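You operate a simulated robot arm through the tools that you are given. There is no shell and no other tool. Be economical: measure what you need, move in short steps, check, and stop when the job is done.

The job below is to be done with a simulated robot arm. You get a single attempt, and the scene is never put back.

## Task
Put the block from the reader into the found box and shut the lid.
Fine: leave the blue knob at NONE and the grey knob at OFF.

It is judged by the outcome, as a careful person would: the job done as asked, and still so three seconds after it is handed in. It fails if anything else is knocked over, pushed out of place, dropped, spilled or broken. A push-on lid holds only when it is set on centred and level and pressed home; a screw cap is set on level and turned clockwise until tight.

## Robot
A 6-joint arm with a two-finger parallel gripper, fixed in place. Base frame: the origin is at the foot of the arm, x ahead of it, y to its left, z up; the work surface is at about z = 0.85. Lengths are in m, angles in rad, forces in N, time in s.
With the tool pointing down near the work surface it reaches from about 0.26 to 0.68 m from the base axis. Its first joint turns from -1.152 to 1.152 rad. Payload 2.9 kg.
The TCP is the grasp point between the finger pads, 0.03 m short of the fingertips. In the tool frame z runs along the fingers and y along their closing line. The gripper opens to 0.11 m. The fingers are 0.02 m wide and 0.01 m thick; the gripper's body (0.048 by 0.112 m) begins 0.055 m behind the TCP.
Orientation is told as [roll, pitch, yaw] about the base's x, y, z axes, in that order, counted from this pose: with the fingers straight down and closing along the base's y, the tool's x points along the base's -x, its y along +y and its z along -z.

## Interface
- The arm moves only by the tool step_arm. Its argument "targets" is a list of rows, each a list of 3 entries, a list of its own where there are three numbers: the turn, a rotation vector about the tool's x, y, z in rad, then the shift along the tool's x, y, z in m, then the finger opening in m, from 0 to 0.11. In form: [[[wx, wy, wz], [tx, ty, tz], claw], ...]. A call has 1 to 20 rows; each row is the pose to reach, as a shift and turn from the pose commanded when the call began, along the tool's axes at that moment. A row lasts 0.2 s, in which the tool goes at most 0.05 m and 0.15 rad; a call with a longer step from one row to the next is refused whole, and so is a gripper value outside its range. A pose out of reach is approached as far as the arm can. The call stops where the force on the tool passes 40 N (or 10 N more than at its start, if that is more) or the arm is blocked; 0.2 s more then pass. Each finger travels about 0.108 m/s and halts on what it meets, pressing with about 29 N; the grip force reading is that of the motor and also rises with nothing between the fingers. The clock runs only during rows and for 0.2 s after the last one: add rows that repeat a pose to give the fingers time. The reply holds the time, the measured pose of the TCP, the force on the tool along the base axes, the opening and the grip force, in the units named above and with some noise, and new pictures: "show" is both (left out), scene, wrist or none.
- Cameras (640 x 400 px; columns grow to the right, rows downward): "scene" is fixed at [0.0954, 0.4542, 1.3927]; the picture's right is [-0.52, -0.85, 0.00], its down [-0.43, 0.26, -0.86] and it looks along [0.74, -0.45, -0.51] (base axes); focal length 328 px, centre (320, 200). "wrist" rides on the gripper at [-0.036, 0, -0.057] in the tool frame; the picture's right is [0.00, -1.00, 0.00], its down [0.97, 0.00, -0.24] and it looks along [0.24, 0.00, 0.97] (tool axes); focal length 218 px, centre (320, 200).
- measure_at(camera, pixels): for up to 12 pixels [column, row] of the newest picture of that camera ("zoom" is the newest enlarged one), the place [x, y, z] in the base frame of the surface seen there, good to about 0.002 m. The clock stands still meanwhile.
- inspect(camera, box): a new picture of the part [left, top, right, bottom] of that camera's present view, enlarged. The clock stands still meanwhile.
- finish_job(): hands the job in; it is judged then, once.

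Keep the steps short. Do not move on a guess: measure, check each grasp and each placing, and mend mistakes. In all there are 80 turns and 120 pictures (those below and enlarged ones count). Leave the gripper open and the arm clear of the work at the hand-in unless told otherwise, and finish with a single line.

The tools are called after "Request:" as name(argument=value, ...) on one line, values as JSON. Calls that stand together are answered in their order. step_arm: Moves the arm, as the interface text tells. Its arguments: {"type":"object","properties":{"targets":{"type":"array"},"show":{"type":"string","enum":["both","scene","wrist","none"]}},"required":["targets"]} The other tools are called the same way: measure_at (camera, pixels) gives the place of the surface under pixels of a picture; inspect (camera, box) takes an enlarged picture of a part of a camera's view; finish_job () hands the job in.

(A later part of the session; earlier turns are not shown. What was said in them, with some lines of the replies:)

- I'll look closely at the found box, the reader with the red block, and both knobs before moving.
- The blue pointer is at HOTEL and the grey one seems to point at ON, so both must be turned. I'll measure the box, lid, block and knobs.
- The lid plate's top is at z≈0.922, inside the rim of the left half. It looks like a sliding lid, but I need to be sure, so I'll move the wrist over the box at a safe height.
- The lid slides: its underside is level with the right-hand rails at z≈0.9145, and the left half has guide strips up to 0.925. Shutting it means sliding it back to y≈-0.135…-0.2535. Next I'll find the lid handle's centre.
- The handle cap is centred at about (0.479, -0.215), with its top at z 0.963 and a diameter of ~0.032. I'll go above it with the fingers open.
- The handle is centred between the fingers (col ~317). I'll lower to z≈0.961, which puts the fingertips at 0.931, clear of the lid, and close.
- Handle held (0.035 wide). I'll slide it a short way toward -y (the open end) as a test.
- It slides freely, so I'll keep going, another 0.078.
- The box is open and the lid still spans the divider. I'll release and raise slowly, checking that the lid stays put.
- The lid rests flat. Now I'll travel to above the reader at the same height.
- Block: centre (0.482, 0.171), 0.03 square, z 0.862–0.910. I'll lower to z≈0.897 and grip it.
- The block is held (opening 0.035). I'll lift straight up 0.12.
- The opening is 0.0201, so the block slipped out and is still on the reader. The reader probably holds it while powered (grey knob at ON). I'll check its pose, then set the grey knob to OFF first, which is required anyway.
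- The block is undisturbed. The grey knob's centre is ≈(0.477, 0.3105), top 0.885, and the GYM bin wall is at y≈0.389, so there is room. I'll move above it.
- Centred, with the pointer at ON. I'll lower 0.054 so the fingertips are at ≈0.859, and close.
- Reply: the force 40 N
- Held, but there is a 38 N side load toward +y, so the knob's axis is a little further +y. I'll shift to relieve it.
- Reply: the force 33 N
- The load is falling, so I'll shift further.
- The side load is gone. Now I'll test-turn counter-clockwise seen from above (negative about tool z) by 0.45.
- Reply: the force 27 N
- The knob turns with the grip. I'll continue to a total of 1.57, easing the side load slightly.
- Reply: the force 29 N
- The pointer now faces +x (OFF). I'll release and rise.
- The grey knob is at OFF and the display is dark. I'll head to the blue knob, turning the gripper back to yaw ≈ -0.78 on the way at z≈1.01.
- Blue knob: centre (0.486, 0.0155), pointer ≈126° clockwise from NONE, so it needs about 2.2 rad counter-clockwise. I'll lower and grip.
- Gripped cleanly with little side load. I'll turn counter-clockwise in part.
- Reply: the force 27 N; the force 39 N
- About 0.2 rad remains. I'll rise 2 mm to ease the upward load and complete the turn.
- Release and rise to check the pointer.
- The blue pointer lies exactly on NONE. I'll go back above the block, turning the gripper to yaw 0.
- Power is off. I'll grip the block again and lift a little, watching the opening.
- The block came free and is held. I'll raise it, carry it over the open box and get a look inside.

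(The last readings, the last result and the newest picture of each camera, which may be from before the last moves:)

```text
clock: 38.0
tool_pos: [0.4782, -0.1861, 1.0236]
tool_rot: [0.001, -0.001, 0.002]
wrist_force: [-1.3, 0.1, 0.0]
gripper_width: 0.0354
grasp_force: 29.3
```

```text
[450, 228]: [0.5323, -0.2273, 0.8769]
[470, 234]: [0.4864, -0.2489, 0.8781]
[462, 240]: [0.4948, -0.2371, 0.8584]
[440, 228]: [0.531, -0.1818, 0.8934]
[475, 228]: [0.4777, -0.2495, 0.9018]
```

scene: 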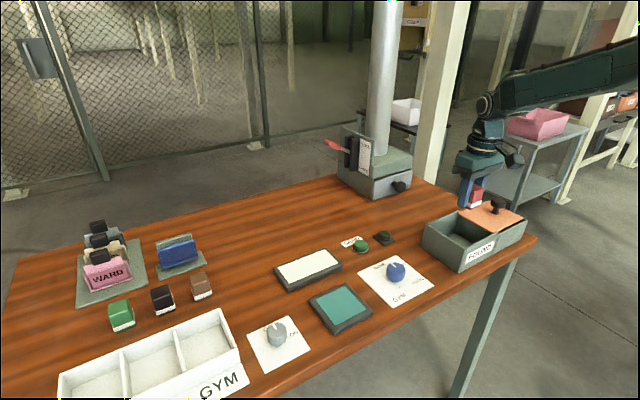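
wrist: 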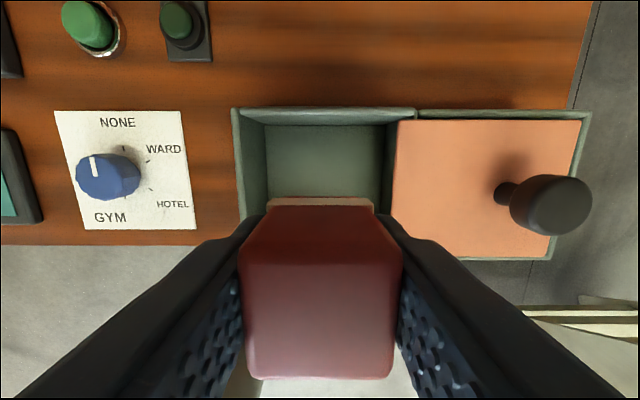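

Request:
measure_at(camera="wrist", pixels=[[320, 160], [290, 170], [360, 170], [246, 160], [395, 160], [402, 170]])

```text
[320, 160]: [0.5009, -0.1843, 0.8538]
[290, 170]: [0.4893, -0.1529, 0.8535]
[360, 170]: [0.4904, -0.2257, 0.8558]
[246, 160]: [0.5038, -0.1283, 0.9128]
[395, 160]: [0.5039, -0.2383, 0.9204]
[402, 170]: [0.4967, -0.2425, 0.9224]
```

The box floor is at z≈0.8545 and the block's bottom is 0.0335 below the TCP. I'll lower so it ends just above the floor.

Request:
step_arm(targets=[[[0, 0, 0], [0, 0, 0.04], 0.01], [[0, 0, 0], [0, 0, 0.08], 0.01], [[0, 0, 0], [0, 0, 0.11], 0.01], [[0, 0, 0], [0, 0, 0.125], 0.01], [[0, 0, 0], [0, 0, 0.133], 0.01]], show="both")

```text
clock: 39.2
tool_pos: [0.4764, -0.185, 0.8922]
tool_rot: [-0.002, 0.0, 0.003]
wrist_force: [0.2, 0.2, -1.0]
gripper_width: 0.0354
grasp_force: 28.8
```

scene: 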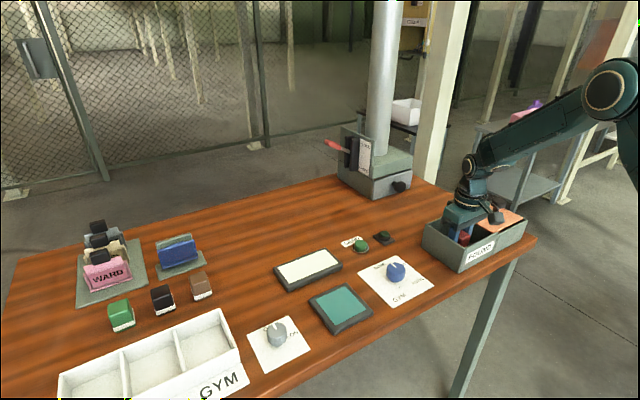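
wrist: 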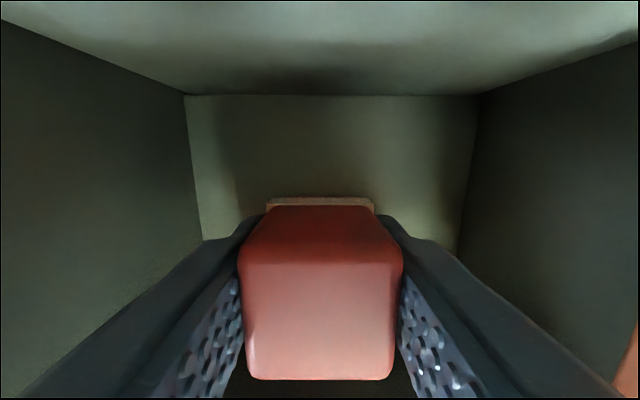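

The block is about 4 mm above the floor. I'll lower slowly until it makes light contact.

Request:
step_arm(targets=[[[0, 0, 0], [0, 0, 0.002], 0.01], [[0, 0, 0], [0, 0, 0.0035], 0.01]], show="none")

```text
clock: 39.8
tool_pos: [0.4775, -0.1862, 0.8893]
tool_rot: [0.0, 0.002, 0.003]
wrist_force: [-0.1, -0.2, 0.1]
gripper_width: 0.0354
grasp_force: 28.9
```

Practically at the floor. I'll release and rise.

Request:
step_arm(targets=[[[0, 0, 0], [0, 0, 0.001], 0.045], [[0, 0, 0], [0, 0, 0.001], 0.06], [[0, 0, 0], [0, 0, 0.001], 0.06], [[0, 0, 0], [0, 0, -0.03], 0.06], [[0, 0, 0], [0, 0, -0.07], 0.06], [[0, 0, 0], [0, 0, -0.115], 0.06]], show="both")

```text
clock: 41.2
tool_pos: [0.4772, -0.1827, 1.0044]
tool_rot: [0.0, 0.002, 0.003]
wrist_force: [-1.0, 0.3, -0.4]
gripper_width: 0.0599
grasp_force: 0.2
```

scene: 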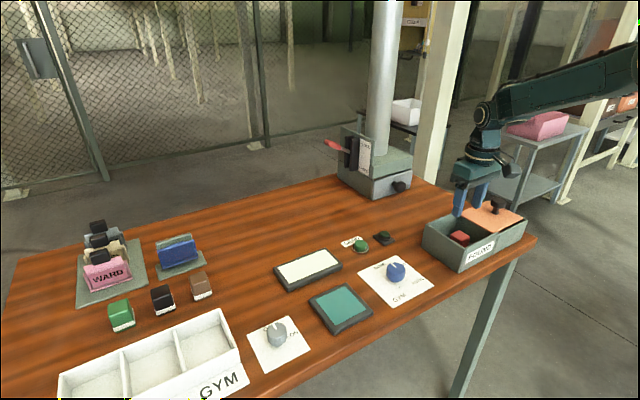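
wrist: 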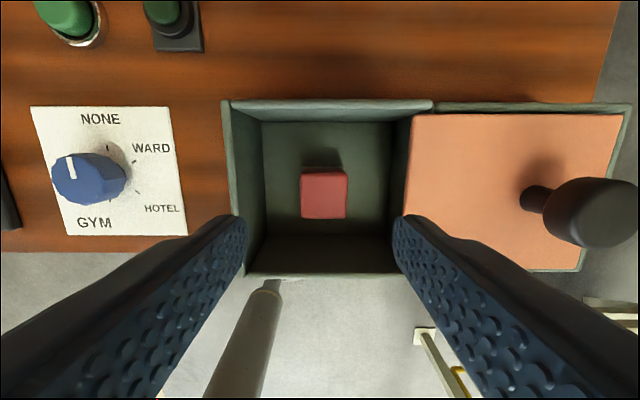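

The block stands in the box with its top at ≈0.903, below the lid's underside. I'll move above the lid handle with the fingers open.

Request:
step_arm(targets=[[[0, 0, 0], [0, 0, -0.02], 0.08], [[0, 0, 0], [-0.001, -0.045, -0.02], 0.08], [[0, 0, 0], [-0.002, -0.09, -0.02], 0.08], [[0, 0, 0], [-0.003, -0.139, -0.02], 0.08], [[0, 0, 0], [-0.003, -0.139, -0.02], 0.08]], show="wrist")

Request:
measure_at(camera="wrist", pixels=[[320, 210], [308, 210], [334, 210], [320, 195], [320, 228]])

```text
clock: 42.4
tool_pos: [0.4773, -0.3247, 1.0245]
tool_rot: [-0.001, -0.001, 0.001]
wrist_force: [-0.5, 0.1, -0.9]
gripper_width: 0.0797
grasp_force: 0.0
```

wrist: 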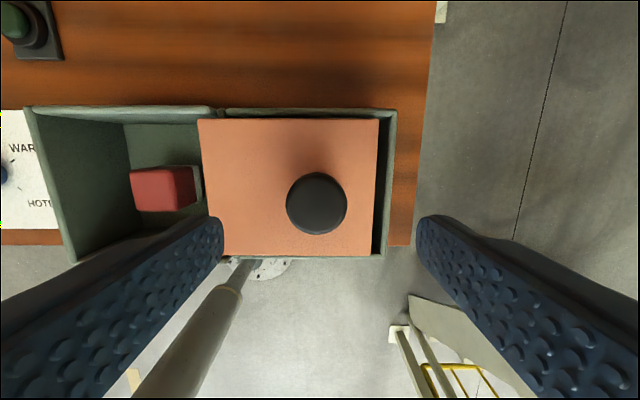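

```text
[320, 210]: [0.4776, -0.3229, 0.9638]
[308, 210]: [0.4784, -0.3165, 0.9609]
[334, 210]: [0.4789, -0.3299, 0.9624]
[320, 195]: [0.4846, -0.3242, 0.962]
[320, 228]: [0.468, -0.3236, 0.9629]
```

The handle is centred under the gripper. I'll lower to z≈0.961 and close.

Request:
step_arm(targets=[[[0, 0, 0], [-0.001, 0.001, 0.035], 0.08], [[0, 0, 0], [-0.001, 0.001, 0.063], 0.08], [[0, 0, 0], [-0.001, 0.001, 0.063], 0.05], [[0, 0, 0], [-0.001, 0.001, 0.063], 0.02], [[0, 0, 0], [-0.001, 0.001, 0.063], 0.02], [[0, 0, 0], [-0.001, 0.001, 0.063], 0.02]], show="none")

Request:
step_arm(targets=[[[0, 0, 0], [0, 0.02, 0], 0.02], [[0, 0, 0], [0, 0.04, 0], 0.02], [[0, 0, 0], [0, 0.06, 0], 0.02], [[0, 0, 0], [0, 0.08, 0], 0.02]], show="wrist")

```text
clock: 43.8
tool_pos: [0.4798, -0.3228, 0.961]
tool_rot: [-0.001, 0.0, 0.001]
wrist_force: [0.8, -0.5, -3.3]
gripper_width: 0.0354
grasp_force: 45.7
```

```text
clock: 44.8
tool_pos: [0.4801, -0.2448, 0.9601]
tool_rot: [0.001, 0.002, 0.0]
wrist_force: [-7.2, -0.2, 3.6]
gripper_width: 0.0353
grasp_force: 45.0
```

wrist: 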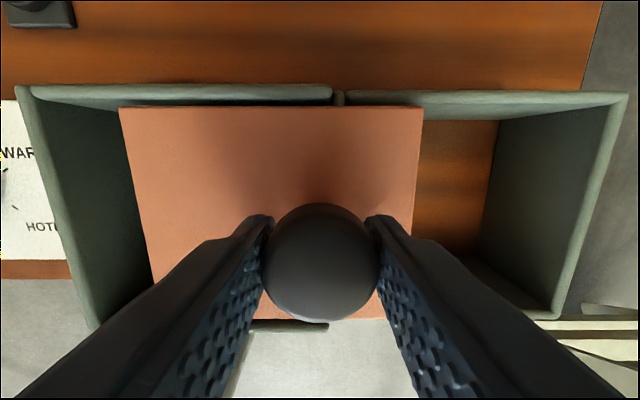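

It slides well. I'll go on to the closed end, gently at the finish.

Request:
step_arm(targets=[[[0, 0, 0], [0, 0.015, 0], 0.02], [[0, 0, 0], [0, 0.026, 0], 0.02], [[0, 0, 0], [0, 0.03, 0], 0.02], [[0, 0, 0], [0, 0.033, 0], 0.02], [[0, 0, 0], [0, 0.035, 0], 0.02]], show="wrist")

```text
clock: 46.0
tool_pos: [0.4809, -0.2145, 0.9597]
tool_rot: [-0.006, 0.0, -0.012]
wrist_force: [-15.5, -33.0, -4.9]
gripper_width: 0.0355
grasp_force: 44.4
```

wrist: 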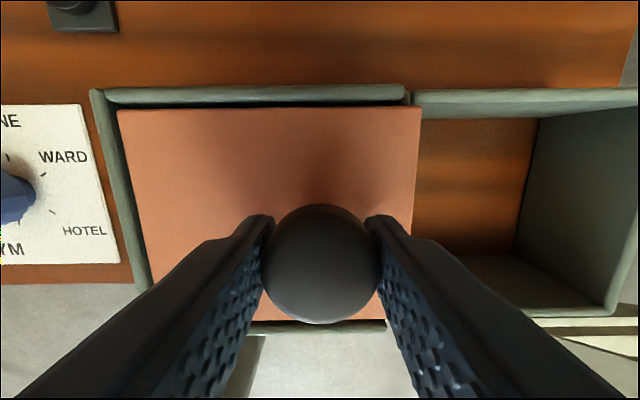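

The lid is against its end stop, at handle y -0.2145 as originally. I'll ease the load, release and rise.

Request:
step_arm(targets=[[[0, 0, 0], [0, -0.004, 0], 0.02], [[0, 0, 0], [0, -0.004, 0], 0.05], [[0, 0, 0], [0, -0.004, 0], 0.08], [[0, 0, 0], [0, -0.004, 0], 0.08], [[0, 0, 0], [0, -0.004, -0.04], 0.08], [[0, 0, 0], [0.02, -0.004, -0.085], 0.08], [[0, 0, 0], [0.05, -0.004, -0.12], 0.08], [[0, 0, 0], [0.08, -0.004, -0.16], 0.08]], show="both")

Request:
inspect(camera="wrist", box=[190, 45, 450, 207])

Request:
inspect(camera="scene", box=[410, 180, 540, 280])

```text
clock: 47.8
tool_pos: [0.4007, -0.2142, 1.1228]
tool_rot: [0.0, 0.001, 0.0]
wrist_force: [0.1, 0.8, 0.7]
gripper_width: 0.0801
grasp_force: 0.0
```

scene: 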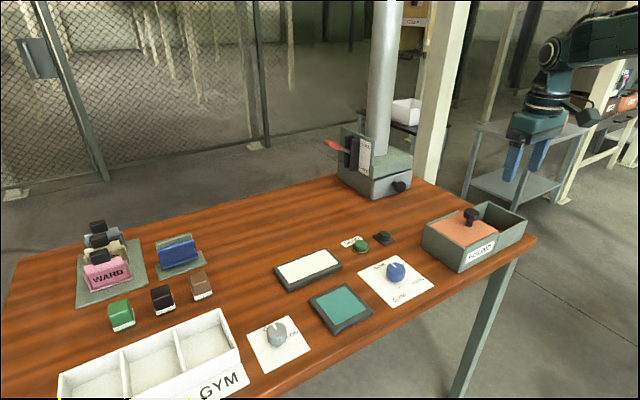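
wrist: 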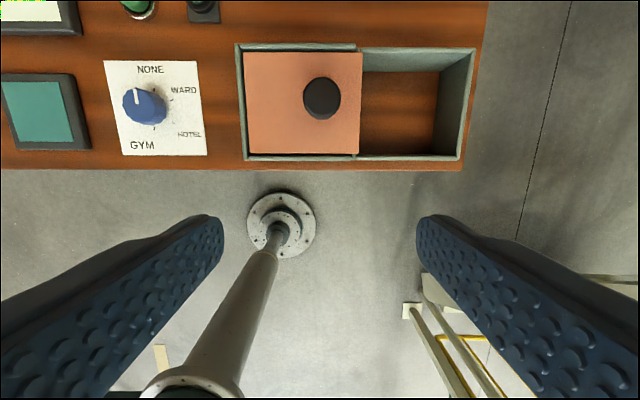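

```text
2.46 times, centred on (320, 126) of wrist
```

zoom: 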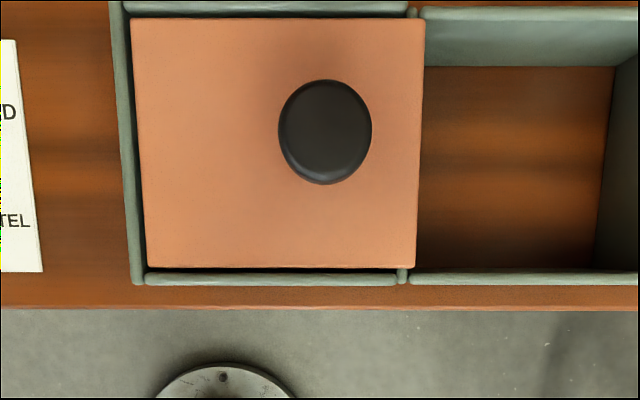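

```text
4.00 times, centred on (475, 230) of scene
```

zoom: 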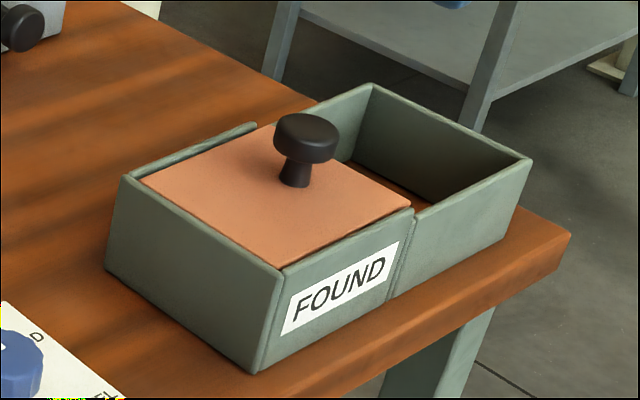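

The lid is fully shut and level, as it was at the start. The blue knob is at NONE, the grey knob at OFF, the gripper is open and the arm is clear. I'm handing in.

Request:
finish_job()

```text
The job is handed in.
```

The red block is in the found box with the lid slid shut, the blue knob is at NONE and the grey knob at OFF, nothing else was disturbed, and the job is handed in.
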